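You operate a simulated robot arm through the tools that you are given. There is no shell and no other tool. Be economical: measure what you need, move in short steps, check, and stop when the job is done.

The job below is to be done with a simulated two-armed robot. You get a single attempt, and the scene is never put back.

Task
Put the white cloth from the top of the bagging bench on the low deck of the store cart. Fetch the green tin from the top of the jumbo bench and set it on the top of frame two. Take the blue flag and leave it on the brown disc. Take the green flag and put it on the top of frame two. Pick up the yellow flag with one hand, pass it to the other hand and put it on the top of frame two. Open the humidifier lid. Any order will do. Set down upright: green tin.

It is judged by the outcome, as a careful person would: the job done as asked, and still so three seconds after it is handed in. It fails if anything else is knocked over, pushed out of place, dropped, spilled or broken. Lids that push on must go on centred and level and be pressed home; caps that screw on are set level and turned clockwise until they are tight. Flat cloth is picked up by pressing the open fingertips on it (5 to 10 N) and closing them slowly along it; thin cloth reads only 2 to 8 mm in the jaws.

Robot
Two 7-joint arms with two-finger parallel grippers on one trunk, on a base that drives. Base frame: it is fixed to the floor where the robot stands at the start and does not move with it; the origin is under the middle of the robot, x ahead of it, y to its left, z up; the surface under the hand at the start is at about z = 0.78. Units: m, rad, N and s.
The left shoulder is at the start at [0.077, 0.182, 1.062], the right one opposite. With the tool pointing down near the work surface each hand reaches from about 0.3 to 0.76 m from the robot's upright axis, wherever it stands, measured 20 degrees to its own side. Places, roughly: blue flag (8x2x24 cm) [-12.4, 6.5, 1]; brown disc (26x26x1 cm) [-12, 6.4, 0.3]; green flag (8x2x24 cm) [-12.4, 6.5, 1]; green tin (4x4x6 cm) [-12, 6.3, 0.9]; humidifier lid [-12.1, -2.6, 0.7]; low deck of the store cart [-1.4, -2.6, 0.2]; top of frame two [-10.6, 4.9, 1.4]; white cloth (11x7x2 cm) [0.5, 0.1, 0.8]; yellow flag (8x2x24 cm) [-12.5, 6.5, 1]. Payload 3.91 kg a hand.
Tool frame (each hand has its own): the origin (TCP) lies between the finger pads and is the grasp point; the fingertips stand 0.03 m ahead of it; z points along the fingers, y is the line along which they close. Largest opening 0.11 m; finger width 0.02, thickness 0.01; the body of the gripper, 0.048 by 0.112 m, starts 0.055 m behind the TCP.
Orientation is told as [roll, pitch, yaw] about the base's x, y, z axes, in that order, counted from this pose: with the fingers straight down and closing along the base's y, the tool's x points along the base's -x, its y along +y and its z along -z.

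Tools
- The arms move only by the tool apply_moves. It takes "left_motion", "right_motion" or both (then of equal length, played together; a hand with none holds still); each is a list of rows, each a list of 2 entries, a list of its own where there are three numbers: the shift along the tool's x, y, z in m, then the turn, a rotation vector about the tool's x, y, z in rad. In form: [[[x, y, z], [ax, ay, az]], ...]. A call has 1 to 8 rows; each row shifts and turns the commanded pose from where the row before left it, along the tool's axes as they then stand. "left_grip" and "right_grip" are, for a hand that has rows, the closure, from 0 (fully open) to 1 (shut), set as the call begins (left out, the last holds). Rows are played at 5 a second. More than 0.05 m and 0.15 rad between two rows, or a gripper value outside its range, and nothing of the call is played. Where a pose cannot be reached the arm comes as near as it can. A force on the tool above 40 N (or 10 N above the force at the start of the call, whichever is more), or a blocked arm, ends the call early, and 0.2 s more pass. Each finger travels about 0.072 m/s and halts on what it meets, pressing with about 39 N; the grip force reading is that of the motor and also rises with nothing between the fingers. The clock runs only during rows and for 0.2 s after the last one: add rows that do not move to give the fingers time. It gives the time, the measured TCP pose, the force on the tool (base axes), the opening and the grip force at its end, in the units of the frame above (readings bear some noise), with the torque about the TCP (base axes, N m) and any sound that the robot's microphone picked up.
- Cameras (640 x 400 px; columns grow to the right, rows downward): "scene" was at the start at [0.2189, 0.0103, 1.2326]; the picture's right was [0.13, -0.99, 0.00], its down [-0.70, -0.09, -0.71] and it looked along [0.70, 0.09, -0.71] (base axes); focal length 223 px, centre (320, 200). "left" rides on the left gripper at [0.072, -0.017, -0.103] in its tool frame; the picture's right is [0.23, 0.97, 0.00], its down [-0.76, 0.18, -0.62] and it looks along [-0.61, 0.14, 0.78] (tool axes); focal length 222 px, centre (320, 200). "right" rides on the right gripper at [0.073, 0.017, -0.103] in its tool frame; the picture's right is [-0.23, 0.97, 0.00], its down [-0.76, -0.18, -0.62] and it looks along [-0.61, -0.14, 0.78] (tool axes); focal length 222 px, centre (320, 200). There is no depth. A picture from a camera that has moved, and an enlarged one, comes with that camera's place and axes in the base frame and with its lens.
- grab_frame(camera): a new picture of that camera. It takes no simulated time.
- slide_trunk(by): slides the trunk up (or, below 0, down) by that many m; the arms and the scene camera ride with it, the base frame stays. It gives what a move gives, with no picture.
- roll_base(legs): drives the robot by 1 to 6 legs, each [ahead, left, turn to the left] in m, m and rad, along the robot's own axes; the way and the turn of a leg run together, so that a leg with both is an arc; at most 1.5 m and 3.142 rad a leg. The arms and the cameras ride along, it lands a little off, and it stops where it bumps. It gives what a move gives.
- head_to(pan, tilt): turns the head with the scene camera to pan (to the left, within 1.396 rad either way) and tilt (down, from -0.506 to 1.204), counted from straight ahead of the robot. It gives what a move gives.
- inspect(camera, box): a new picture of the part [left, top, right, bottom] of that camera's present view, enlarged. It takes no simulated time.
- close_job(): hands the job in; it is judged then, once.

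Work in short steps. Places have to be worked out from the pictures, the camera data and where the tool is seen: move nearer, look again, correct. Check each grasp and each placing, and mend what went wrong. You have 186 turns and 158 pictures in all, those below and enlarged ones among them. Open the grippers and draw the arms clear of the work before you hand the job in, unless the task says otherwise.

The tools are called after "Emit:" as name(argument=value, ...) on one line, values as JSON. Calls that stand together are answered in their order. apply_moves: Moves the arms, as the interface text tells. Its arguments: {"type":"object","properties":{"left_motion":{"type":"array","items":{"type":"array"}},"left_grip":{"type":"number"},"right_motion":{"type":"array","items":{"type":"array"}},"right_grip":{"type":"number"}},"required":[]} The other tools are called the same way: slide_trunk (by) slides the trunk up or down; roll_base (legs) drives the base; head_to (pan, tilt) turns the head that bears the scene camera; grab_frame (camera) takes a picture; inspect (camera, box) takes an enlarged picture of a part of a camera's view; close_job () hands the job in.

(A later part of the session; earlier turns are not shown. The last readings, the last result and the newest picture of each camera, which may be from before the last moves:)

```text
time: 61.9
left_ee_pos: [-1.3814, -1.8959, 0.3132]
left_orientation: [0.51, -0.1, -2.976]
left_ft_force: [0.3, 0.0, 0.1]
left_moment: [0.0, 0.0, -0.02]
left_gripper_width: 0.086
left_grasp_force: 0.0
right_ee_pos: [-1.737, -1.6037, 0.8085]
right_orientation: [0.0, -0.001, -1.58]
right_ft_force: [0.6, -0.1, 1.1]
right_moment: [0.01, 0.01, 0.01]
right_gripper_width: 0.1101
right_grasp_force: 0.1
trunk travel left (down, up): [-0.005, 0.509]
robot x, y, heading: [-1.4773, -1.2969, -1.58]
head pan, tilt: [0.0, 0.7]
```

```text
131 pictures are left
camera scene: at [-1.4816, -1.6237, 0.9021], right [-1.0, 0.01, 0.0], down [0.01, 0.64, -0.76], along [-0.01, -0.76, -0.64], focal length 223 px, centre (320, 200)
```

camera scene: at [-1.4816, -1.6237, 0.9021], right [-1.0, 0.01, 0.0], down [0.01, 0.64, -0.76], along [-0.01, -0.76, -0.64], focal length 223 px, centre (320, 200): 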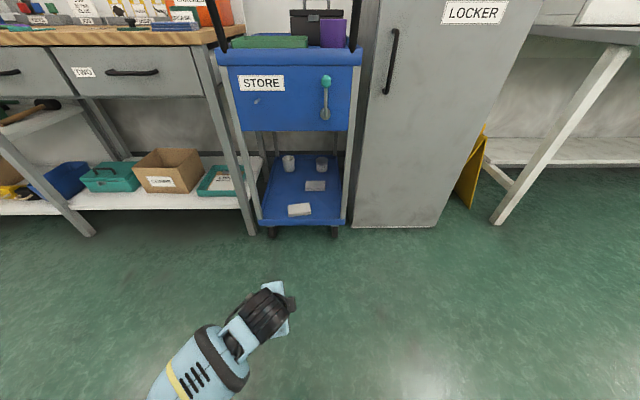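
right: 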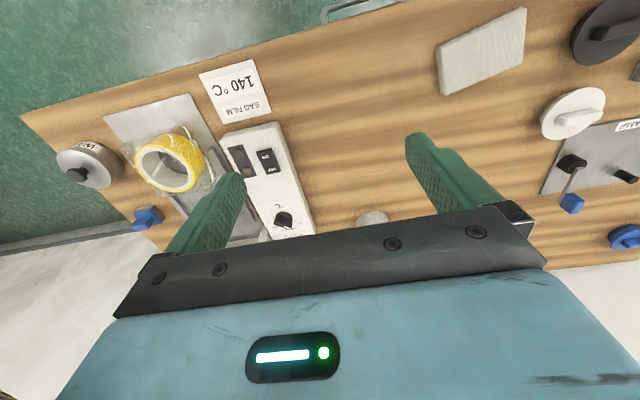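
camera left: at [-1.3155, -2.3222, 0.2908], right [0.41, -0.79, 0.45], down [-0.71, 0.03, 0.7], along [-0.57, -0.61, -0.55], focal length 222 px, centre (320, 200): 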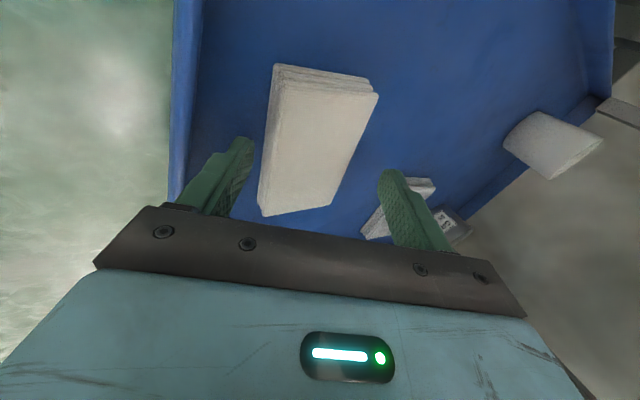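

The cloth is on the low deck. I bring the arm back to a carry pose and raise the trunk.

Emit:
slide_trunk(by=0.32)

Emit:
apply_moves(left_motion=[[[0, 0, -0.04], [0.127, 0.026, 0]], [[0, 0, -0.04], [0.127, 0.026, 0]], [[0, 0, -0.04], [0.127, 0.026, 0]], [[0, 0, -0.04], [0.127, 0.026, 0]], [[0.03, -0.03, -0.02], [0, 0, -0.137]], [[0.03, -0.03, -0.02], [0, 0, -0.137]], [[0.03, -0.03, -0.02], [0, 0, -0.137]], [[0, -0.03, -0.02], [0, 0, -0.137]]], left_grip=0)

Emit:
apply_moves(left_motion=[[[0, 0, -0.02], [0, 0, -0.137]], [[0, 0, -0.02], [0, 0, -0.137]], [[0, 0, -0.02], [0, 0, -0.137]], [[0, 0, -0.02], [0, 0, -0.137]], [[0, 0, -0.02], [0, 0, -0.137]], [[0, 0, 0], [0, 0, -0.137]], [[0, 0, 0], [0, 0, 0]]])

Emit:
roll_base(legs=[[0, 0, -1.57]])

Emit:
head_to(pan=0, tilt=0.25)

Emit:
grab_frame(camera="scene")

```text
time: 65.1
left_ee_pos: [-1.382, -1.8952, 0.6338]
left_orientation: [0.51, -0.099, -2.975]
left_ft_force: [0.2, -0.3, 0.2]
left_moment: [-0.01, 0.01, 0.04]
left_gripper_width: 0.0859
left_grasp_force: 0.1
right_ee_pos: [-1.7381, -1.6046, 1.1262]
right_orientation: [0.0, -0.001, -1.581]
right_ft_force: [-0.4, -0.1, 0.4]
right_moment: [0.0, 0.02, -0.03]
right_gripper_width: 0.1102
right_grasp_force: 0.1
trunk travel left (down, up): [-0.325, 0.189]
robot x, y, heading: [-1.4768, -1.2955, -1.58]
head pan, tilt: [0.0, 0.7]
```

```text
time: 66.9
left_ee_pos: [-1.345, -1.7053, 0.865]
left_orientation: [0.001, 0.001, -2.4]
left_ft_force: [-0.2, 0.7, 0.3]
left_moment: [0.0, 0.0, 0.03]
left_gripper_width: 0.1098
left_grasp_force: 0.1
right_ee_pos: [-1.7383, -1.6042, 1.1276]
right_orientation: [0.0, -0.003, -1.581]
right_ft_force: [-1.1, 0.7, 0.0]
right_moment: [-0.04, -0.04, 0.02]
right_gripper_width: 0.11
right_grasp_force: 0.1
trunk travel left (down, up): [-0.325, 0.189]
robot x, y, heading: [-1.4802, -1.2927, -1.583]
head pan, tilt: [0.0, 0.7]
```

```text
time: 68.5
left_ee_pos: [-1.3422, -1.7057, 0.9646]
left_orientation: [-0.001, -0.002, -1.58]
left_ft_force: [0.5, -0.5, -0.2]
left_moment: [0.0, -0.05, 0.02]
left_gripper_width: 0.1098
left_grasp_force: 0.0
right_ee_pos: [-1.7366, -1.6036, 1.1278]
right_orientation: [-0.002, -0.002, -1.58]
right_ft_force: [0.7, 0.3, -0.4]
right_moment: [0.01, -0.01, -0.01]
right_gripper_width: 0.1101
right_grasp_force: 0.0
trunk travel left (down, up): [-0.325, 0.189]
robot x, y, heading: [-1.4755, -1.2939, -1.579]
head pan, tilt: [0.0, 0.7]
```

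```text
time: 72.6
left_ee_pos: [-1.8866, -1.4385, 0.9629]
left_orientation: [0.001, 0.001, -3.126]
left_ft_force: [-0.7, 1.1, 0.3]
left_moment: [-0.03, -0.02, 0.01]
left_gripper_width: 0.1097
left_grasp_force: 0.1
right_ee_pos: [-1.7945, -1.0421, 1.1282]
right_orientation: [0.0, -0.001, -3.125]
right_ft_force: [-0.6, -0.6, -0.1]
right_moment: [-0.03, -0.01, 0.0]
right_gripper_width: 0.11
right_grasp_force: 0.1
trunk travel left (down, up): [-0.325, 0.189]
robot x, y, heading: [-1.4801, -1.2932, -3.126]
head pan, tilt: [0.0, 0.7]
```

```text
time: 73.5
left_ee_pos: [-1.8872, -1.4389, 0.9644]
left_orientation: [0.002, 0.0, -3.125]
left_ft_force: [-0.7, 0.0, 0.4]
left_moment: [0.01, 0.01, 0.01]
left_gripper_width: 0.11
left_grasp_force: 0.0
right_ee_pos: [-1.7947, -1.0423, 1.1286]
right_orientation: [-0.001, -0.002, -3.125]
right_ft_force: [-0.2, 0.4, -1.0]
right_moment: [0.01, 0.0, 0.01]
right_gripper_width: 0.1101
right_grasp_force: 0.0
trunk travel left (down, up): [-0.325, 0.189]
robot x, y, heading: [-1.4777, -1.292, -3.123]
head pan, tilt: [0.0, 0.25]
```

```text
130 pictures are left
camera scene: at [-1.7103, -1.297, 1.2806], right [-0.02, 1.0, 0.0], down [0.25, 0.0, -0.97], along [-0.97, -0.01, -0.25], focal length 223 px, centre (320, 200)
```

scene: 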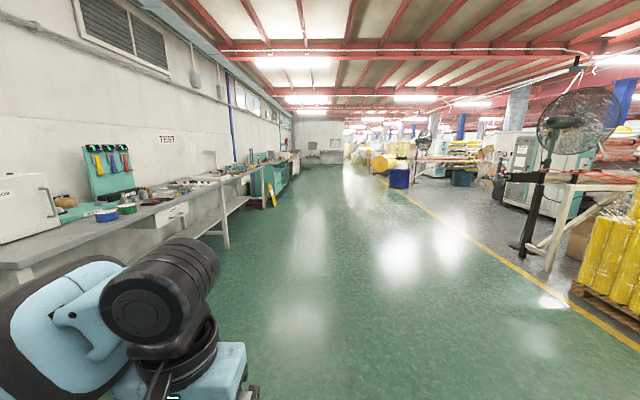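

The aisle ahead is clear along y≈-1.3. I drive 7.5 m and then look.

Emit:
roll_base(legs=[[0, 0, -0.02], [1.5, 0, 0], [1.5, 0, 0], [1.5, 0, 0], [1.5, 0, 0], [1.5, 0, 0]])

Emit:
head_to(pan=0.2, tilt=0.25)

Emit:
grab_frame(camera="scene")

```text
time: 109.6
left_ee_pos: [-9.4371, -1.3615, 0.9635]
left_orientation: [0.0, 0.001, 3.108]
left_ft_force: [-0.5, 0.1, 0.3]
left_moment: [0.0, -0.01, 0.03]
left_gripper_width: 0.1098
left_grasp_force: 0.0
right_ee_pos: [-9.325, -0.9691, 1.1276]
right_orientation: [-0.001, -0.002, 3.111]
right_ft_force: [0.0, -0.2, -1.0]
right_moment: [-0.02, 0.02, -0.01]
right_gripper_width: 0.1102
right_grasp_force: 0.0
trunk travel left (down, up): [-0.325, 0.189]
robot x, y, heading: [-9.0231, -1.241, 3.109]
head pan, tilt: [0.0, 0.25]
```

```text
time: 110.3
left_ee_pos: [-9.4364, -1.3619, 0.964]
left_orientation: [0.001, -0.001, 3.108]
left_ft_force: [-0.2, 0.7, 0.0]
left_moment: [0.03, -0.01, -0.01]
left_gripper_width: 0.11
left_grasp_force: 0.0
right_ee_pos: [-9.327, -0.9703, 1.1286]
right_orientation: [-0.001, -0.002, 3.108]
right_ft_force: [0.1, 0.5, 0.2]
right_moment: [-0.03, 0.0, -0.02]
right_gripper_width: 0.1099
right_grasp_force: 0.1
trunk travel left (down, up): [-0.325, 0.189]
robot x, y, heading: [-9.0224, -1.2369, 3.112]
head pan, tilt: [0.201, 0.25]
```

```text
129 pictures are left
camera scene: at [-9.2525, -1.2474, 1.2807], right [-0.17, 0.99, 0.0], down [0.24, 0.04, -0.97], along [-0.96, -0.16, -0.25], focal length 223 px, centre (320, 200)
```

scene: 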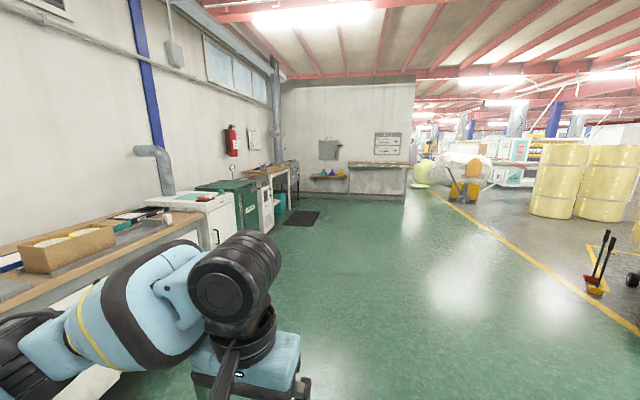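

The humidifier should show near pixel (259, 190); I zoom in there.

Emit:
inspect(camera="scene", box=[180, 140, 340, 260])

```text
3.33 times, centred on (260, 200) of scene
camera zoom: at [-9.2525, -1.2474, 1.2807], right [-0.17, 0.99, 0.0], down [0.24, 0.04, -0.97], along [-0.96, -0.16, -0.25], focal length 743 px, centre (520, 200)
```

zoom: 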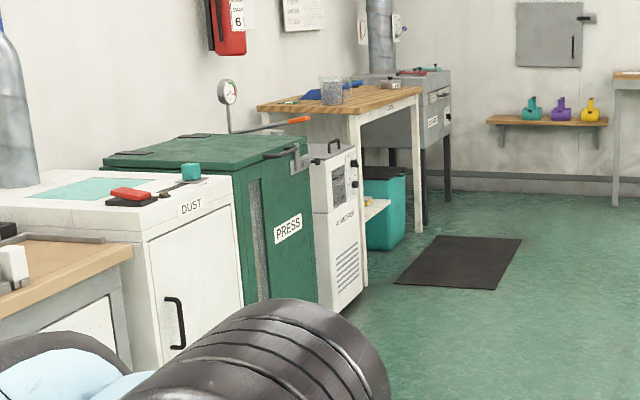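

The white unit with the black handle on top, beside the press, is the humidifier. I drive to face it.

Emit:
roll_base(legs=[[1.5, 0, 0.03], [1.5, 0, 0], [0, 0, 1.57]])

Emit:
head_to(pan=0, tilt=0.6)

Emit:
grab_frame(camera="scene")

```text
time: 128.6
left_ee_pos: [-11.9058, -1.6097, 0.9634]
left_orientation: [0.001, -0.001, -1.59]
left_ft_force: [0.3, 0.2, -0.2]
left_moment: [-0.03, -0.02, -0.02]
left_gripper_width: 0.11
left_grasp_force: 0.1
right_ee_pos: [-12.2988, -1.5059, 1.1281]
right_orientation: [-0.001, -0.001, -1.591]
right_ft_force: [-0.8, -0.1, 0.1]
right_moment: [0.0, 0.0, 0.01]
right_gripper_width: 0.1101
right_grasp_force: 0.1
trunk travel left (down, up): [-0.325, 0.189]
robot x, y, heading: [-12.0379, -1.1917, -1.586]
head pan, tilt: [0.201, 0.25]
```

```text
time: 129.5
left_ee_pos: [-11.906, -1.6109, 0.9644]
left_orientation: [0.0, -0.001, -1.59]
left_ft_force: [-0.5, 0.2, -0.4]
left_moment: [0.0, 0.0, -0.04]
left_gripper_width: 0.1101
left_grasp_force: 0.0
right_ee_pos: [-12.2978, -1.5055, 1.1291]
right_orientation: [0.0, -0.001, -1.591]
right_ft_force: [0.7, 0.1, 0.1]
right_moment: [0.0, -0.03, 0.0]
right_gripper_width: 0.1102
right_grasp_force: 0.2
trunk travel left (down, up): [-0.325, 0.189]
robot x, y, heading: [-12.0352, -1.195, -1.596]
head pan, tilt: [0.0, 0.6]
```

```text
127 pictures are left
camera scene: at [-12.0411, -1.4244, 1.2486], right [-1.0, 0.02, 0.0], down [0.01, 0.56, -0.83], along [-0.02, -0.83, -0.56], focal length 223 px, centre (320, 200)
```

scene: 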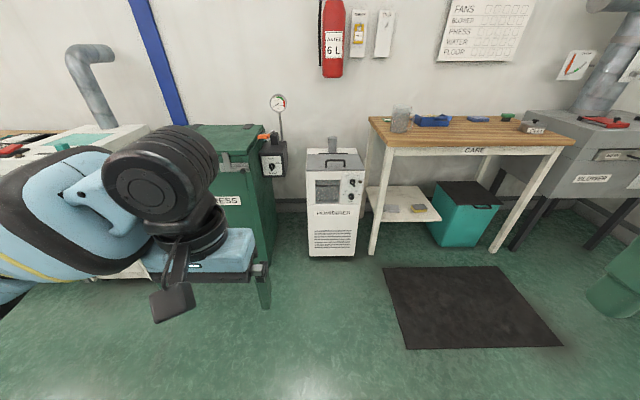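

Emit:
inspect(camera="scene", box=[280, 120, 390, 270])

```text
2.67 times, centred on (335, 195) of scene
camera zoom: at [-12.0411, -1.4244, 1.2486], right [-1.0, 0.02, 0.0], down [0.01, 0.56, -0.83], along [-0.02, -0.83, -0.56], focal length 595 px, centre (280, 213)
```

zoom: 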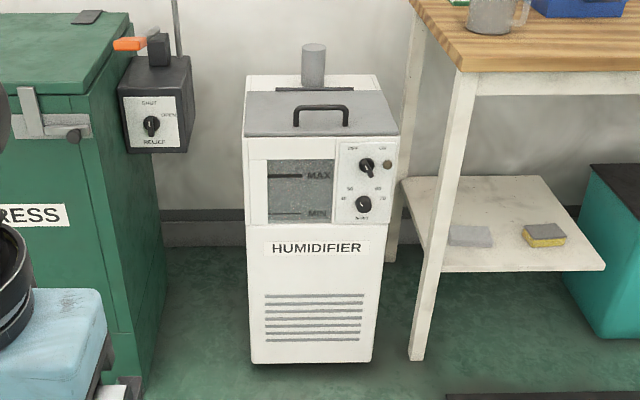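

The lid is a grey plate, with a hinge bar along its rear at y≈-2.76 and a handle at about (-12.14, -2.57, 0.74). I move closer and look again.

Emit:
roll_base(legs=[[0, -0.25, 0.02], [0.5, 0, 0]])

Emit:
head_to(pan=0.2, tilt=0.75)

Emit:
grab_frame(camera="scene")

```text
time: 134.8
left_ee_pos: [-12.1556, -2.1116, 0.9629]
left_orientation: [-0.001, 0.001, -1.574]
left_ft_force: [0.1, -0.3, 0.1]
left_moment: [0.03, -0.01, -0.01]
left_gripper_width: 0.1098
left_grasp_force: 0.2
right_ee_pos: [-12.5493, -2.0102, 1.1277]
right_orientation: [0.0, -0.003, -1.574]
right_ft_force: [0.3, 0.6, -0.7]
right_moment: [0.03, 0.01, 0.01]
right_gripper_width: 0.11
right_grasp_force: 0.0
trunk travel left (down, up): [-0.325, 0.189]
robot x, y, heading: [-12.2894, -1.6971, -1.577]
head pan, tilt: [0.0, 0.6]
```

```text
time: 135.6
left_ee_pos: [-12.1557, -2.1106, 0.9639]
left_orientation: [0.0, 0.0, -1.574]
left_ft_force: [-0.8, 0.3, 0.0]
left_moment: [0.01, 0.01, 0.01]
left_gripper_width: 0.1102
left_grasp_force: 0.0
right_ee_pos: [-12.5491, -2.0103, 1.1281]
right_orientation: [-0.001, -0.002, -1.574]
right_ft_force: [-0.2, 0.1, 0.7]
right_moment: [-0.02, -0.03, 0.01]
right_gripper_width: 0.1098
right_grasp_force: 0.1
trunk travel left (down, up): [-0.325, 0.189]
robot x, y, heading: [-12.2908, -1.6977, -1.574]
head pan, tilt: [0.201, 0.75]
```

```text
125 pictures are left
camera scene: at [-12.276, -1.9186, 1.2357], right [-0.98, -0.19, 0.0], down [-0.13, 0.67, -0.73], along [0.14, -0.72, -0.68], focal length 223 px, centre (320, 200)
```

scene: 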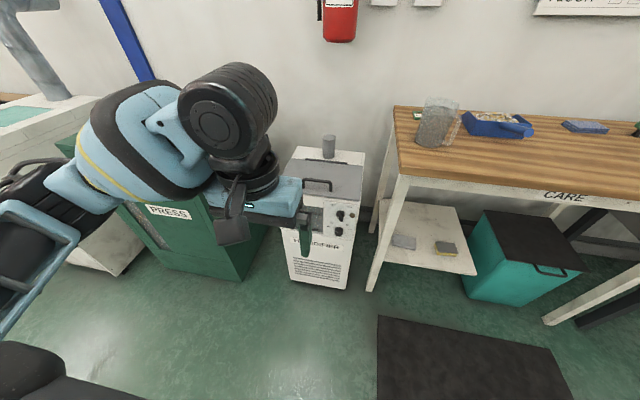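

I turn the left hand a quarter so that it closes front to back, then drive 0.25 m closer.

Emit:
apply_moves(left_motion=[[[0, 0, 0], [0, 0, 0.149]], [[0, 0, 0], [0, 0, 0.149]], [[0, 0, 0], [0, 0, 0.149]], [[0, 0, 0], [0, 0, 0.149]], [[0, 0, 0], [0, 0, 0.149]], [[0, 0, 0], [0, 0, 0.149]], [[0, 0, 0], [0, 0, 0.149]], [[0, 0, 0], [0, 0, 0.149]]])

Emit:
apply_moves(left_motion=[[[0, 0, 0], [0, 0, 0.149]], [[0, 0, 0], [0, 0, 0.149]], [[0, 0, 0], [0, 0, 0.08]], [[0, 0.04, 0], [0, 0, 0]], [[0, 0.04, 0], [0, 0, 0]], [[0, 0.03, 0], [0, 0, 0]], [[0, 0, 0], [0, 0, 0]]])

Emit:
roll_base(legs=[[0.25, 0, 0]])

Emit:
grab_frame(camera="scene")

Emit:
grab_frame(camera="left")

```text
time: 137.4
left_ee_pos: [-12.1544, -2.1102, 0.9632]
left_orientation: [-0.001, -0.001, -2.77]
left_ft_force: [0.2, -0.2, 0.5]
left_moment: [-0.02, -0.01, 0.04]
left_gripper_width: 0.11
left_grasp_force: 0.1
right_ee_pos: [-12.5481, -2.0104, 1.1278]
right_orientation: [0.001, -0.002, -1.575]
right_ft_force: [0.2, -1.1, 0.0]
right_moment: [-0.03, 0.0, -0.03]
right_gripper_width: 0.1099
right_grasp_force: 0.1
trunk travel left (down, up): [-0.325, 0.189]
robot x, y, heading: [-12.2951, -1.7, -1.574]
head pan, tilt: [0.201, 0.75]
```

```text
time: 139.0
left_ee_pos: [-12.1528, -2.2191, 0.9641]
left_orientation: [0.0, 0.0, 3.135]
left_ft_force: [-1.6, 0.8, 0.1]
left_moment: [0.0, -0.01, 0.0]
left_gripper_width: 0.1099
left_grasp_force: 0.0
right_ee_pos: [-12.5487, -2.0099, 1.1275]
right_orientation: [0.0, -0.002, -1.574]
right_ft_force: [-0.6, -0.6, 0.5]
right_moment: [0.0, -0.03, 0.02]
right_gripper_width: 0.1102
right_grasp_force: 0.1
trunk travel left (down, up): [-0.325, 0.189]
robot x, y, heading: [-12.2921, -1.6991, -1.574]
head pan, tilt: [0.201, 0.75]
```

```text
time: 140.8
left_ee_pos: [-12.1526, -2.4653, 0.9638]
left_orientation: [-0.002, 0.0, 3.139]
left_ft_force: [-0.2, -0.2, 0.1]
left_moment: [0.03, 0.01, -0.02]
left_gripper_width: 0.1102
left_grasp_force: 0.2
right_ee_pos: [-12.5501, -2.2563, 1.1282]
right_orientation: [-0.001, -0.002, -1.571]
right_ft_force: [0.1, -1.0, 1.3]
right_moment: [-0.01, -0.04, -0.03]
right_gripper_width: 0.1102
right_grasp_force: 0.1
trunk travel left (down, up): [-0.325, 0.189]
robot x, y, heading: [-12.2876, -1.9418, -1.572]
head pan, tilt: [0.201, 0.75]
```

```text
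124 pictures are left
camera scene: at [-12.2764, -2.1637, 1.2355], right [-0.98, -0.2, 0.0], down [-0.13, 0.67, -0.73], along [0.14, -0.72, -0.68], focal length 223 px, centre (320, 200)
```

scene: 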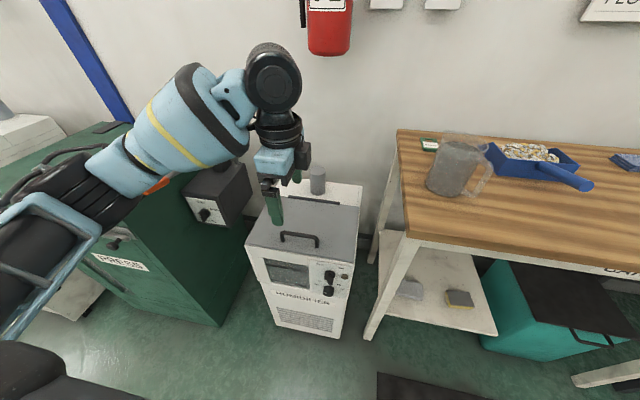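

```text
123 pictures are left
camera left: at [-12.0816, -2.447, 1.0686], right [0.23, -0.97, 0.0], down [-0.76, -0.18, 0.62], along [-0.61, -0.14, -0.78], focal length 222 px, centre (320, 200)
```

left: 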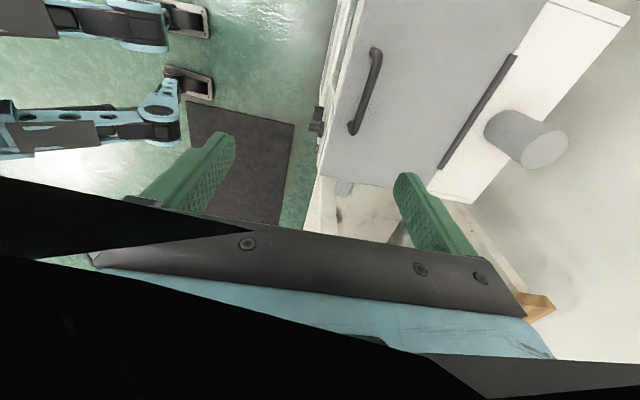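

The handle bar runs along x at about (-12.146, -2.529), z≈0.735, with the hinge at y≈-2.71. I go over it with the fingers half closed and descend.

Emit:
apply_moves(left_motion=[[[0.007, 0.032, 0], [0, 0, 0]], [[0, 0.032, 0], [0, 0, 0]], [[0, 0, 0.04], [0, 0, 0]], [[0, 0, 0.04], [0, 0, 0]], [[0, 0, 0.04], [0, 0, 0]], [[0, 0, 0], [0, 0, 0]]], left_grip=0.4)

Emit:
grab_frame(camera="left")

Emit:
inspect(camera="scene", box=[220, 140, 380, 280])

```text
time: 142.2
left_ee_pos: [-12.1464, -2.528, 0.844]
left_orientation: [-0.001, 0.001, 3.139]
left_ft_force: [-0.7, -0.9, -0.1]
left_moment: [-0.02, 0.01, 0.01]
left_gripper_width: 0.0663
left_grasp_force: 0.1
right_ee_pos: [-12.5502, -2.2554, 1.1291]
right_orientation: [0.0, -0.001, -1.572]
right_ft_force: [-0.8, 0.7, 1.2]
right_moment: [-0.04, -0.01, 0.01]
right_gripper_width: 0.11
right_grasp_force: 0.1
trunk travel left (down, up): [-0.325, 0.189]
robot x, y, heading: [-12.2906, -1.9442, -1.576]
head pan, tilt: [0.201, 0.75]
```

```text
122 pictures are left
camera left: at [-12.0747, -2.5101, 0.9489], right [0.23, -0.97, 0.0], down [-0.76, -0.18, 0.62], along [-0.61, -0.14, -0.78], focal length 222 px, centre (320, 200)
```

left: 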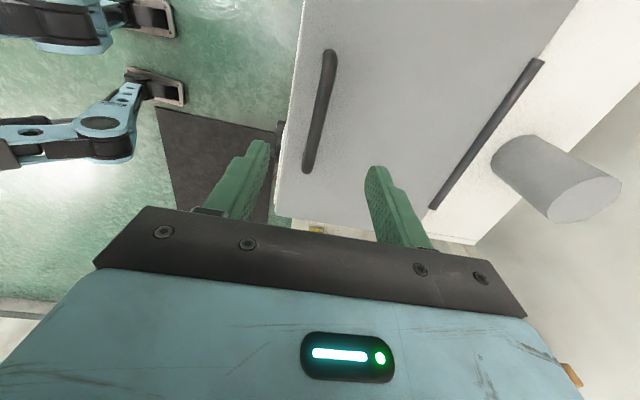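

```text
2.86 times, centred on (300, 210) of scene
camera zoom: at [-12.2765, -2.163, 1.2357], right [-0.98, -0.2, 0.0], down [-0.13, 0.67, -0.73], along [0.14, -0.72, -0.68], focal length 637 px, centre (377, 171)
```

zoom: 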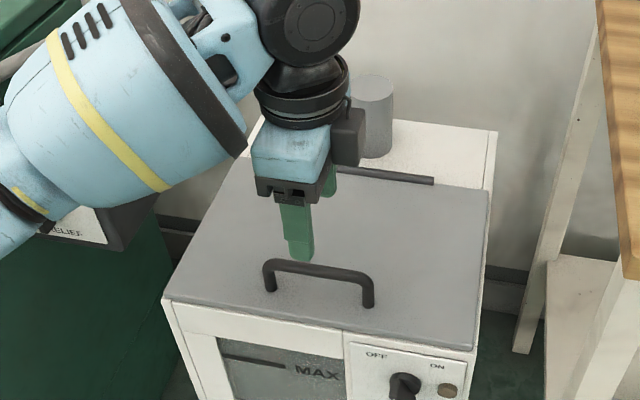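

The bar is centred between the fingers. I descend further and check.

Emit:
apply_moves(left_motion=[[[0, 0, 0.03], [0, 0, 0]], [[0, 0, 0.03], [0, 0, 0]], [[0, 0, 0.025], [0, 0, 0]], [[0, 0, 0.01], [0, 0, 0]], [[0, 0, 0], [0, 0, 0]]])

Emit:
grab_frame(camera="left")

Emit:
inspect(camera="scene", box=[220, 140, 380, 280])

```text
time: 143.4
left_ee_pos: [-12.146, -2.528, 0.7483]
left_orientation: [-0.001, -0.001, 3.141]
left_ft_force: [-0.2, -0.6, -0.4]
left_moment: [0.01, 0.01, -0.03]
left_gripper_width: 0.066
left_grasp_force: 0.1
right_ee_pos: [-12.5493, -2.2559, 1.1282]
right_orientation: [0.001, -0.002, -1.574]
right_ft_force: [0.9, 1.0, 0.7]
right_moment: [-0.02, 0.04, 0.0]
right_gripper_width: 0.11
right_grasp_force: 0.1
trunk travel left (down, up): [-0.325, 0.189]
robot x, y, heading: [-12.2947, -1.9438, -1.572]
head pan, tilt: [0.201, 0.75]
```

```text
120 pictures are left
camera left: at [-12.0745, -2.5105, 0.8527], right [0.23, -0.97, 0.0], down [-0.76, -0.18, 0.62], along [-0.61, -0.14, -0.78], focal length 222 px, centre (320, 200)
```

left: 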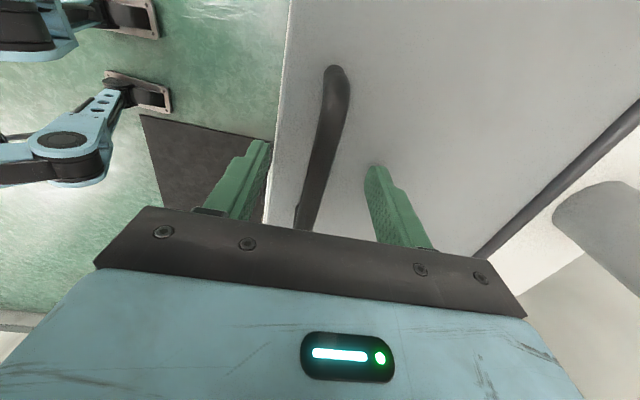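

```text
2.86 times, centred on (300, 210) of scene
camera zoom: at [-12.2763, -2.1631, 1.2356], right [-0.98, -0.2, 0.0], down [-0.13, 0.67, -0.73], along [0.14, -0.72, -0.68], focal length 637 px, centre (377, 171)
```

zoom: 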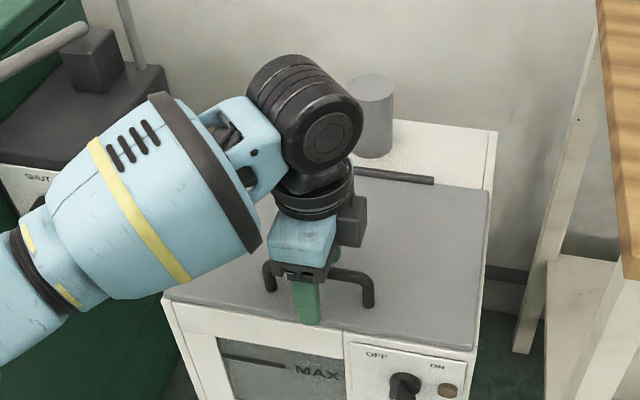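

The fingers straddle the bar. I lower 8 mm more and close.

Emit:
apply_moves(left_motion=[[[0, 0, 0.004], [0, 0, 0]], [[0, 0, 0.004], [0, 0, 0]], [[0, 0, 0], [0, 0, 0]]])

Emit:
apply_moves(left_motion=[[[0, 0, 0], [0, 0, 0]], [[0, 0, 0], [0, 0, 0]], [[0, 0, 0], [0, 0, 0]], [[0, 0, 0], [0, 0, 0]], [[0, 0, 0], [0, 0, 0]]], left_grip=1)

Emit:
inspect(camera="scene", box=[220, 140, 380, 280])

```text
time: 144.2
left_ee_pos: [-12.1458, -2.5278, 0.7429]
left_orientation: [0.001, -0.001, 3.141]
left_ft_force: [1.2, 1.4, 8.2]
left_moment: [-0.28, -0.05, 0.04]
left_gripper_width: 0.0658
left_grasp_force: 0.0
right_ee_pos: [-12.5498, -2.2553, 1.129]
right_orientation: [-0.001, -0.003, -1.573]
right_ft_force: [1.2, 0.4, 0.5]
right_moment: [-0.02, 0.0, 0.04]
right_gripper_width: 0.1099
right_grasp_force: 0.0
trunk travel left (down, up): [-0.325, 0.189]
robot x, y, heading: [-12.2913, -1.9435, -1.571]
head pan, tilt: [0.201, 0.75]
```

```text
time: 145.4
left_ee_pos: [-12.1462, -2.5247, 0.7415]
left_orientation: [-0.002, 0.001, 3.137]
left_ft_force: [-0.4, 32.0, 13.4]
left_moment: [-0.21, 0.31, 0.13]
left_gripper_width: 0.0117
left_grasp_force: 45.0
right_ee_pos: [-12.5494, -2.2519, 1.1287]
right_orientation: [-0.001, -0.004, -1.573]
right_ft_force: [1.0, -0.1, -0.6]
right_moment: [0.01, -0.03, -0.03]
right_gripper_width: 0.1099
right_grasp_force: 0.2
trunk travel left (down, up): [-0.325, 0.189]
robot x, y, heading: [-12.2946, -1.9434, -1.572]
head pan, tilt: [0.201, 0.75]
```

```text
2.86 times, centred on (300, 210) of scene
camera zoom: at [-12.2764, -2.159, 1.2363], right [-0.98, -0.2, 0.0], down [-0.13, 0.67, -0.73], along [0.14, -0.72, -0.68], focal length 637 px, centre (377, 171)
```

zoom: 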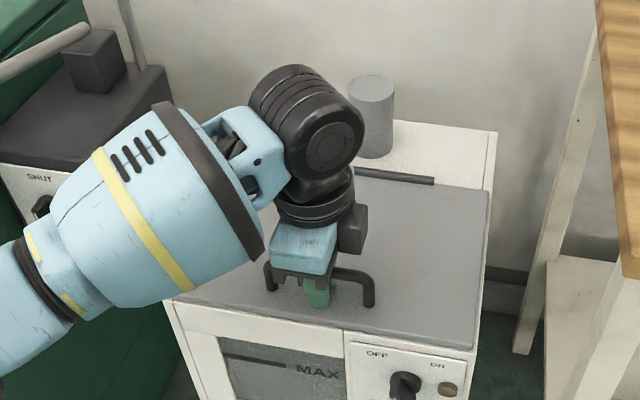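

The bar is gripped at 12 mm, but pulled sideways with 32 N. I relieve that and lift the first 20° along the arc about the hinge.

Emit:
apply_moves(left_motion=[[[0, -0.005, 0], [0, 0, 0]], [[0, 0.003, -0.016], [0, 0, 0]], [[0, 0.005, -0.0166], [0, 0, 0]], [[0, 0.006, -0.0154], [0, 0, 0]], [[0, 0.0076, -0.0153], [0, 0, 0]], [[0, 0, 0], [0, 0, 0]]])

Emit:
inspect(camera="scene", box=[220, 140, 380, 280])

```text
time: 146.8
left_ee_pos: [-12.1469, -2.5489, 0.8023]
left_orientation: [0.001, 0.0, -3.142]
left_ft_force: [-2.8, -30.7, -21.0]
left_moment: [0.17, -0.23, -0.19]
left_gripper_width: 0.0116
left_grasp_force: 44.2
right_ee_pos: [-12.5485, -2.2606, 1.127]
right_orientation: [-0.002, 0.003, -1.572]
right_ft_force: [0.8, 0.3, -0.3]
right_moment: [-0.02, 0.0, 0.0]
right_gripper_width: 0.1101
right_grasp_force: 0.1
trunk travel left (down, up): [-0.325, 0.189]
robot x, y, heading: [-12.2943, -1.9448, -1.573]
head pan, tilt: [0.201, 0.75]
```

```text
2.86 times, centred on (300, 210) of scene
camera zoom: at [-12.2764, -2.168, 1.2347], right [-0.98, -0.2, 0.0], down [-0.13, 0.67, -0.73], along [0.14, -0.71, -0.68], focal length 637 px, centre (377, 171)
```

zoom: 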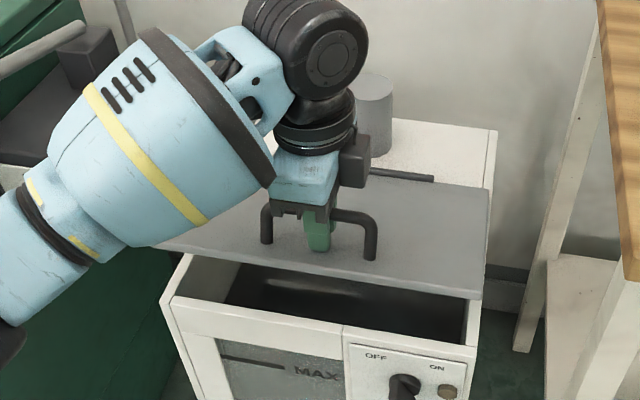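

The lid swings up on its hinge. The hand is pulled back slightly, so I continue the arc with a bit more inward shift.

Emit:
apply_moves(left_motion=[[[0, 0.006, 0.001], [0, 0, 0]], [[0, 0.0092, -0.014], [0, 0, 0]], [[0, 0.0098, -0.0138], [0, 0, 0]], [[0, 0.0115, -0.0122], [0, 0, 0]], [[0, 0.0124, -0.0119], [0, 0, 0]], [[0, 0, 0], [0, 0, 0]]])

Emit:
inspect(camera="scene", box=[220, 140, 380, 280])

```text
time: 148.2
left_ee_pos: [-12.1475, -2.5949, 0.8548]
left_orientation: [-0.003, 0.0, 3.14]
left_ft_force: [2.8, -2.8, -8.4]
left_moment: [0.09, 0.39, -0.31]
left_gripper_width: 0.0113
left_grasp_force: 45.2
right_ee_pos: [-12.5492, -2.2568, 1.1292]
right_orientation: [-0.002, -0.001, -1.572]
right_ft_force: [0.1, 0.4, -0.6]
right_moment: [0.01, -0.02, 0.0]
right_gripper_width: 0.1101
right_grasp_force: 0.1
trunk travel left (down, up): [-0.325, 0.189]
robot x, y, heading: [-12.2985, -1.9427, -1.575]
head pan, tilt: [0.201, 0.75]
```

```text
2.86 times, centred on (300, 210) of scene
camera zoom: at [-12.2758, -2.1643, 1.2354], right [-0.98, -0.2, 0.0], down [-0.13, 0.67, -0.73], along [0.14, -0.72, -0.68], focal length 637 px, centre (377, 171)
```

zoom: 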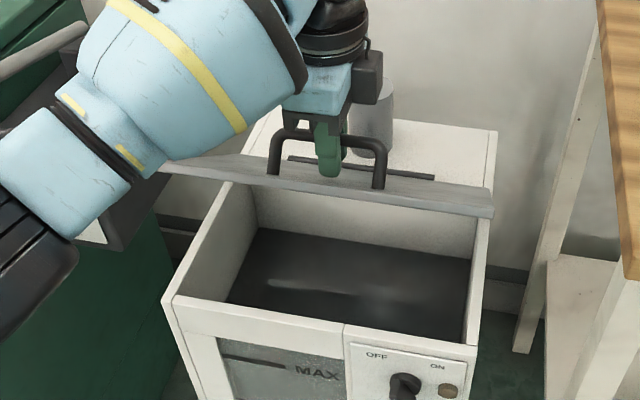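

Force is low and the lid is at about 40°. I continue to about 70°.

Emit:
apply_moves(left_motion=[[[0, 0.0132, -0.0102], [0, 0, 0]], [[0, 0.0139, -0.0095], [0, 0, 0]], [[0, 0.0148, -0.008], [0, 0, 0]], [[0, 0.0153, -0.0067], [0, 0, 0]], [[0, 0.016, -0.0053], [0, 0, 0]], [[0, 0.016, -0.004], [0, 0, 0]], [[0, 0, 0], [0, 0, 0]]])

Emit:
inspect(camera="scene", box=[220, 120, 380, 280])

```text
time: 149.8
left_ee_pos: [-12.1455, -2.6575, 0.8886]
left_orientation: [-0.007, -0.002, 3.136]
left_ft_force: [-20.5, -8.1, -31.3]
left_moment: [0.04, 0.06, -0.31]
left_gripper_width: 0.0118
left_grasp_force: 44.7
left hand out of reach, approached as far as the arm can: row 5, 6
right_ee_pos: [-12.5503, -2.2591, 1.1272]
right_orientation: [0.0, 0.002, -1.574]
right_ft_force: [0.0, -1.0, 0.0]
right_moment: [0.0, 0.0, 0.0]
right_gripper_width: 0.1099
right_grasp_force: 0.0
trunk travel left (down, up): [-0.325, 0.189]
robot x, y, heading: [-12.2916, -1.9447, -1.571]
head pan, tilt: [0.201, 0.75]
```

```text
2.50 times, centred on (300, 200) of scene
camera zoom: at [-12.2783, -2.1671, 1.2348], right [-0.98, -0.2, 0.0], down [-0.13, 0.67, -0.73], along [0.14, -0.71, -0.68], focal length 557 px, centre (370, 200)
```

zoom: 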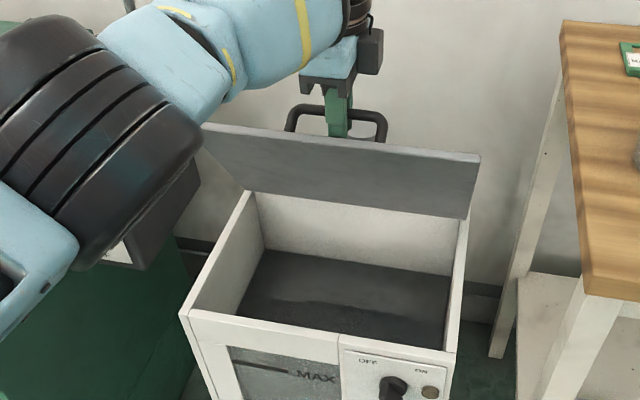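

The arm is at its reach limit with the lid near 65°. I check the elbow's clearance before advancing the base slightly.

Emit:
head_to(pan=0.7, tilt=0.75)

Emit:
grab_frame(camera="scene")

Emit:
grab_frame(camera="left")

```text
time: 150.7
left_ee_pos: [-12.145, -2.6563, 0.8915]
left_orientation: [-0.007, -0.001, 3.135]
left_ft_force: [-23.6, -7.7, -28.1]
left_moment: [0.02, 0.09, -0.32]
left_gripper_width: 0.0113
left_grasp_force: 44.9
right_ee_pos: [-12.5503, -2.2584, 1.1276]
right_orientation: [0.002, 0.003, -1.573]
right_ft_force: [0.6, 0.3, -0.4]
right_moment: [-0.03, 0.01, -0.02]
right_gripper_width: 0.1101
right_grasp_force: 0.1
trunk travel left (down, up): [-0.325, 0.189]
robot x, y, heading: [-12.292, -1.9449, -1.572]
head pan, tilt: [0.7, 0.75]
```

```text
114 pictures are left
camera scene: at [-12.2416, -2.149, 1.235], right [-0.77, -0.64, 0.0], down [-0.44, 0.53, -0.73], along [0.47, -0.56, -0.68], focal length 223 px, centre (320, 200)
```

scene: 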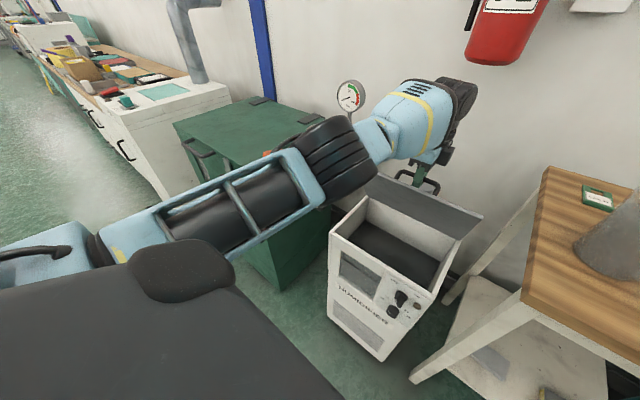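

```text
113 pictures are left
camera left: at [-12.0732, -2.6398, 0.9948], right [0.22, -0.97, -0.01], down [-0.76, -0.18, 0.62], along [-0.61, -0.13, -0.78], focal length 222 px, centre (320, 200)
```

left: 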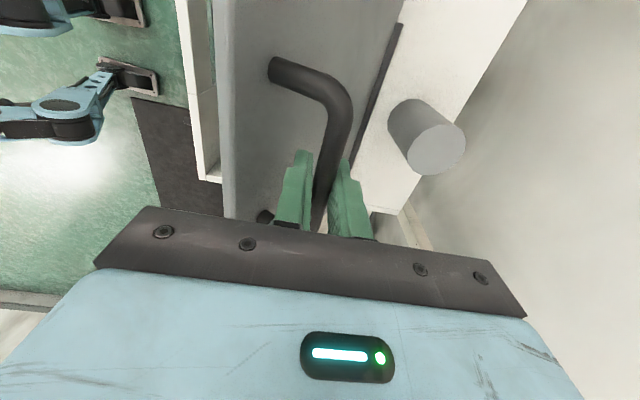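

The arm is nearly straight and passes above the lever box. I advance the base 4 cm so the lid goes on back.

Emit:
roll_base(legs=[[0.04, 0, 0]])

Emit:
grab_frame(camera="scene")

```text
time: 151.6
left_ee_pos: [-12.1434, -2.6925, 0.8995]
left_orientation: [0.004, 0.001, 3.138]
left_ft_force: [-15.4, 4.1, 17.7]
left_moment: [0.12, 0.18, -0.46]
left_gripper_width: 0.0117
left_grasp_force: 44.7
right_ee_pos: [-12.5505, -2.2941, 1.1292]
right_orientation: [0.002, -0.004, -1.573]
right_ft_force: [-0.4, -0.2, -1.0]
right_moment: [-0.01, 0.02, 0.02]
right_gripper_width: 0.1101
right_grasp_force: 0.1
trunk travel left (down, up): [-0.325, 0.189]
robot x, y, heading: [-12.2928, -1.9832, -1.576]
head pan, tilt: [0.7, 0.75]
```

```text
112 pictures are left
camera scene: at [-12.2415, -2.1831, 1.2361], right [-0.77, -0.64, 0.0], down [-0.44, 0.52, -0.73], along [0.47, -0.56, -0.68], focal length 223 px, centre (320, 200)
```

scene: 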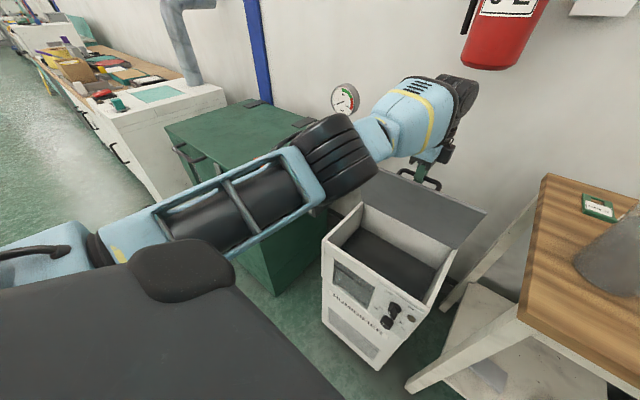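

The lid is at about 76°. I advance another 4 cm.

Emit:
roll_base(legs=[[0.035, 0, 0]])

Emit:
head_to(pan=0.2, tilt=0.75)

Emit:
grab_frame(camera="scene")

Emit:
grab_frame(camera="left")

```text
time: 152.4
left_ee_pos: [-12.1432, -2.7297, 0.8975]
left_orientation: [0.002, -0.001, 3.136]
left_ft_force: [-5.2, 1.8, 7.2]
left_moment: [0.2, 0.24, -0.4]
left_gripper_width: 0.0115
left_grasp_force: 44.5
right_ee_pos: [-12.5497, -2.33, 1.1292]
right_orientation: [0.0, -0.001, -1.572]
right_ft_force: [0.9, 0.4, -0.5]
right_moment: [0.02, -0.03, -0.01]
right_gripper_width: 0.1099
right_grasp_force: 0.1
trunk travel left (down, up): [-0.325, 0.189]
robot x, y, heading: [-12.2875, -2.0172, -1.57]
head pan, tilt: [0.7, 0.75]
```

```text
time: 153.4
left_ee_pos: [-12.1428, -2.7288, 0.8978]
left_orientation: [0.001, -0.003, 3.136]
left_ft_force: [-2.1, -0.3, 0.2]
left_moment: [-0.03, -0.41, -0.36]
left_gripper_width: 0.0116
left_grasp_force: 45.0
right_ee_pos: [-12.5491, -2.33, 1.1296]
right_orientation: [-0.001, -0.001, -1.571]
right_ft_force: [0.4, -0.2, -0.3]
right_moment: [0.04, -0.02, 0.02]
right_gripper_width: 0.1102
right_grasp_force: 0.0
trunk travel left (down, up): [-0.325, 0.189]
robot x, y, heading: [-12.2945, -2.0166, -1.573]
head pan, tilt: [0.201, 0.75]
```

```text
111 pictures are left
camera scene: at [-12.2767, -2.2373, 1.2356], right [-0.98, -0.2, 0.0], down [-0.13, 0.67, -0.73], along [0.14, -0.72, -0.68], focal length 223 px, centre (320, 200)
```

scene: 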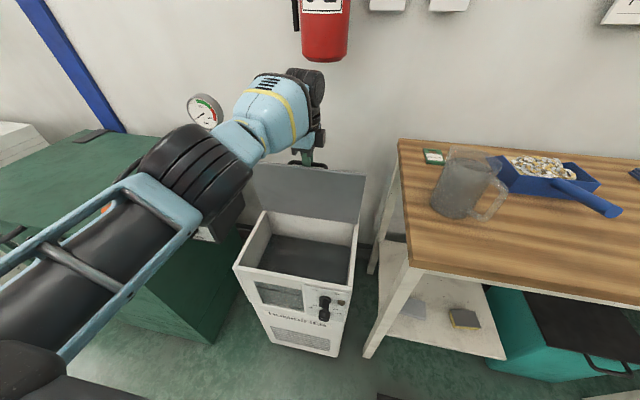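

```text
110 pictures are left
camera left: at [-12.0715, -2.7114, 1.0018], right [0.22, -0.97, 0.0], down [-0.76, -0.17, 0.62], along [-0.61, -0.14, -0.78], focal length 222 px, centre (320, 200)
```

left: 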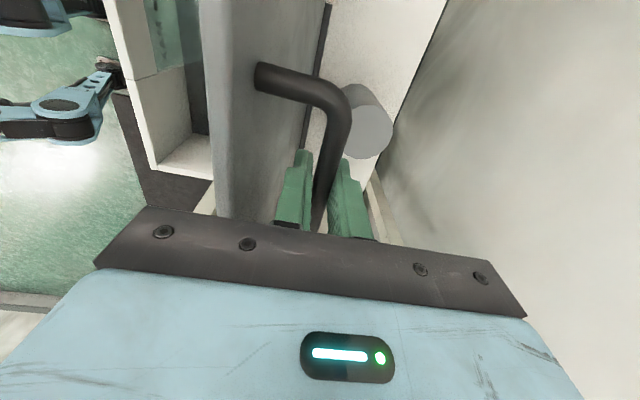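

The lid is nearly vertical. I advance 3 cm more towards the stop.

Emit:
roll_base(legs=[[0.03, 0, 0]])

Emit:
grab_frame(camera="left")

```text
time: 154.2
left_ee_pos: [-12.1442, -2.7595, 0.8943]
left_orientation: [-0.007, -0.001, 3.137]
left_ft_force: [-3.5, 8.5, -23.4]
left_moment: [0.17, 0.49, -0.55]
left_gripper_width: 0.0118
left_grasp_force: 45.5
right_ee_pos: [-12.5502, -2.3613, 1.1284]
right_orientation: [0.0, -0.001, -1.572]
right_ft_force: [-0.7, -0.1, 0.1]
right_moment: [0.04, -0.02, 0.01]
right_gripper_width: 0.1102
right_grasp_force: 0.1
trunk travel left (down, up): [-0.325, 0.189]
robot x, y, heading: [-12.2908, -2.0495, -1.574]
head pan, tilt: [0.201, 0.75]
```

```text
109 pictures are left
camera left: at [-12.0715, -2.7425, 0.9978], right [0.22, -0.97, -0.01], down [-0.76, -0.18, 0.62], along [-0.61, -0.13, -0.78], focal length 222 px, centre (320, 200)
```

left: 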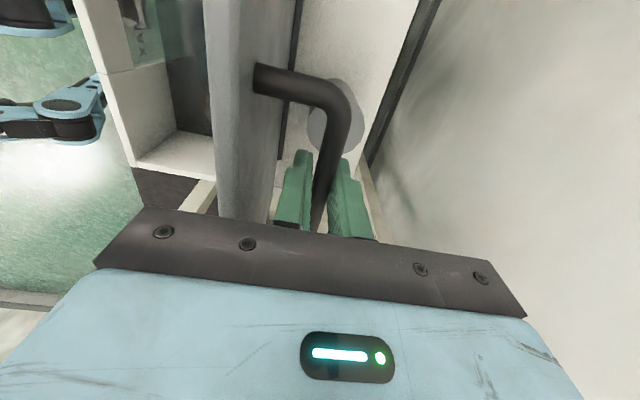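

It is about at 95°, with no stop yet. I lower along the arc and push slightly more.

Emit:
apply_moves(left_motion=[[[0, 0, 0.005], [0, 0, 0]], [[0, 0, 0.003], [0, 0, 0]], [[0, 0, 0], [0, 0, 0]]])

Emit:
roll_base(legs=[[0.025, 0, 0]])

Emit:
grab_frame(camera="left")

Emit:
grab_frame(camera="scene")

```text
time: 155.0
left_ee_pos: [-12.1434, -2.7583, 0.8935]
left_orientation: [0.008, -0.001, 3.137]
left_ft_force: [6.1, -11.0, 35.8]
left_moment: [-0.04, -0.02, -0.39]
left_gripper_width: 0.0115
left_grasp_force: 44.9
right_ee_pos: [-12.5493, -2.3573, 1.13]
right_orientation: [0.001, -0.006, -1.571]
right_ft_force: [0.1, -0.4, 0.2]
right_moment: [-0.01, 0.0, 0.03]
right_gripper_width: 0.1099
right_grasp_force: 0.0
trunk travel left (down, up): [-0.325, 0.189]
robot x, y, heading: [-12.2941, -2.0466, -1.574]
head pan, tilt: [0.201, 0.75]
```

```text
time: 155.8
left_ee_pos: [-12.1423, -2.7818, 0.8837]
left_orientation: [-0.01, -0.001, 3.138]
left_ft_force: [2.5, 1.3, 1.8]
left_moment: [0.24, 0.01, -0.4]
left_gripper_width: 0.0116
left_grasp_force: 44.9
right_ee_pos: [-12.5497, -2.3841, 1.1288]
right_orientation: [0.0, -0.003, -1.573]
right_ft_force: [0.5, 0.0, -1.0]
right_moment: [0.01, 0.03, -0.03]
right_gripper_width: 0.1102
right_grasp_force: 0.0
trunk travel left (down, up): [-0.325, 0.189]
robot x, y, heading: [-12.2934, -2.0709, -1.569]
head pan, tilt: [0.201, 0.75]
```

```text
108 pictures are left
camera left: at [-12.0716, -2.765, 0.989], right [0.22, -0.97, -0.01], down [-0.76, -0.18, 0.62], along [-0.61, -0.13, -0.78], focal length 222 px, centre (320, 200)
```

left: 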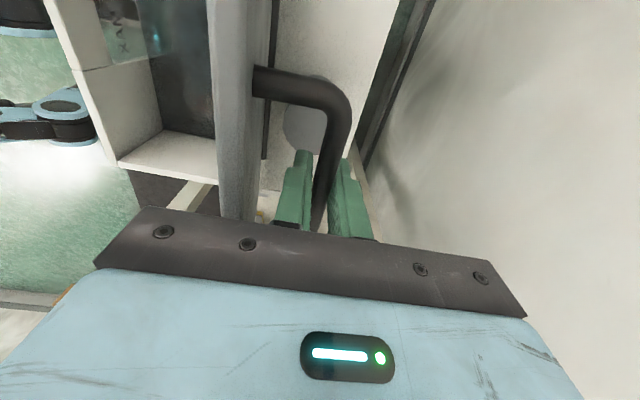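

```text
107 pictures are left
camera scene: at [-12.2764, -2.292, 1.2355], right [-0.98, -0.2, 0.0], down [-0.13, 0.67, -0.73], along [0.14, -0.72, -0.68], focal length 223 px, centre (320, 200)
```

scene: 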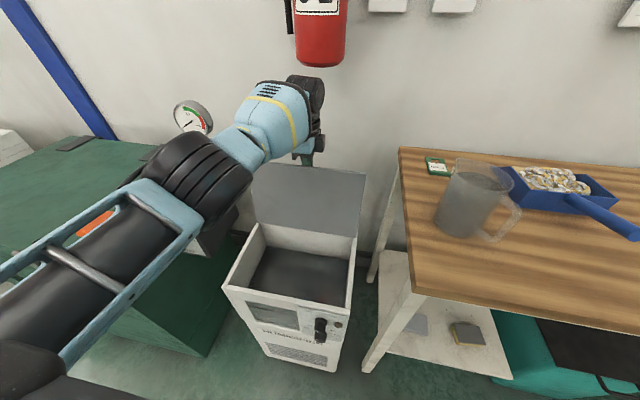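

The lid is clearly past vertical. I open the fingers slightly and lift straight off the bar.

Emit:
apply_moves(left_motion=[[[0, 0, 0], [0, 0, 0]], [[0, 0, 0], [0, 0, 0]], [[0, 0, 0], [0, 0, 0]]], left_grip=0.8)

Emit:
grab_frame(camera="left")

```text
time: 156.6
left_ee_pos: [-12.1431, -2.7812, 0.8858]
left_orientation: [-0.011, -0.002, 3.138]
left_ft_force: [0.3, 0.6, 0.6]
left_moment: [0.0, 0.01, -0.02]
left_gripper_width: 0.022
left_grasp_force: 0.1
right_ee_pos: [-12.5498, -2.3842, 1.1276]
right_orientation: [-0.002, -0.003, -1.572]
right_ft_force: [0.1, 0.3, 0.3]
right_moment: [0.02, -0.02, 0.02]
right_gripper_width: 0.1102
right_grasp_force: 0.0
trunk travel left (down, up): [-0.325, 0.189]
robot x, y, heading: [-12.2944, -2.0701, -1.569]
head pan, tilt: [0.201, 0.75]
```

```text
106 pictures are left
camera left: at [-12.0719, -2.7649, 0.9894], right [0.22, -0.97, -0.01], down [-0.76, -0.18, 0.62], along [-0.61, -0.13, -0.78], focal length 222 px, centre (320, 200)
```

left: 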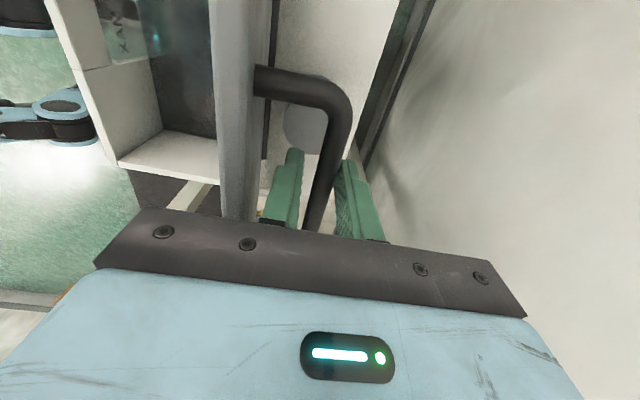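

The fingers are free and the lid stays. I raise straight up with the trunk.

Emit:
slide_trunk(by=0.15)

Emit:
grab_frame(camera="left")

Emit:
grab_frame(camera="scene")

```text
time: 158.4
left_ee_pos: [-12.1435, -2.7636, 1.2178]
left_orientation: [0.259, 0.0, 3.137]
left_ft_force: [-0.1, -1.0, -0.2]
left_moment: [0.02, -0.03, -0.03]
left_gripper_width: 0.0218
left_grasp_force: 0.1
right_ee_pos: [-12.5496, -2.3853, 1.2774]
right_orientation: [0.001, 0.0, -1.572]
right_ft_force: [-0.2, 0.0, -0.5]
right_moment: [0.02, -0.03, -0.02]
right_gripper_width: 0.1098
right_grasp_force: 0.1
trunk travel left (down, up): [-0.475, 0.039]
robot x, y, heading: [-12.297, -2.071, -1.574]
head pan, tilt: [0.201, 0.75]
```

```text
105 pictures are left
camera left: at [-12.0714, -2.7199, 1.315], right [0.22, -0.94, 0.25], down [-0.76, -0.01, 0.65], along [-0.61, -0.34, -0.72], focal length 222 px, centre (320, 200)
```

left: 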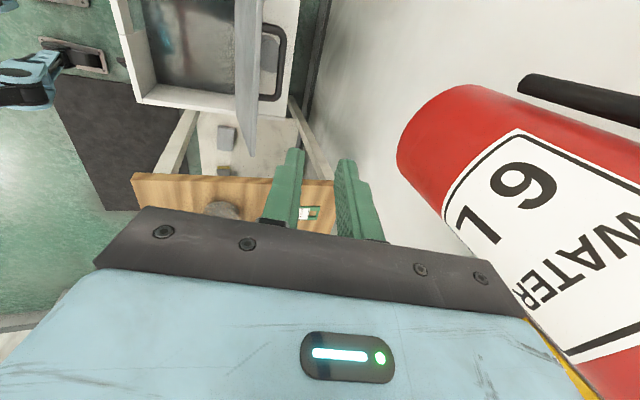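

```text
104 pictures are left
camera scene: at [-12.2765, -2.2148, 1.4065], right [-0.98, -0.2, 0.0], down [-0.13, 0.67, -0.73], along [0.14, -0.72, -0.68], focal length 223 px, centre (320, 200)
```

scene: 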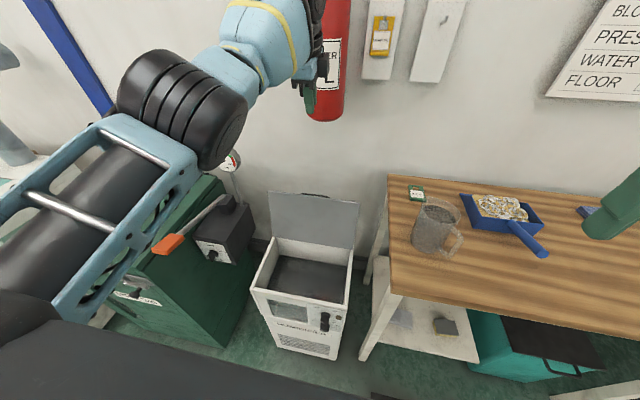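

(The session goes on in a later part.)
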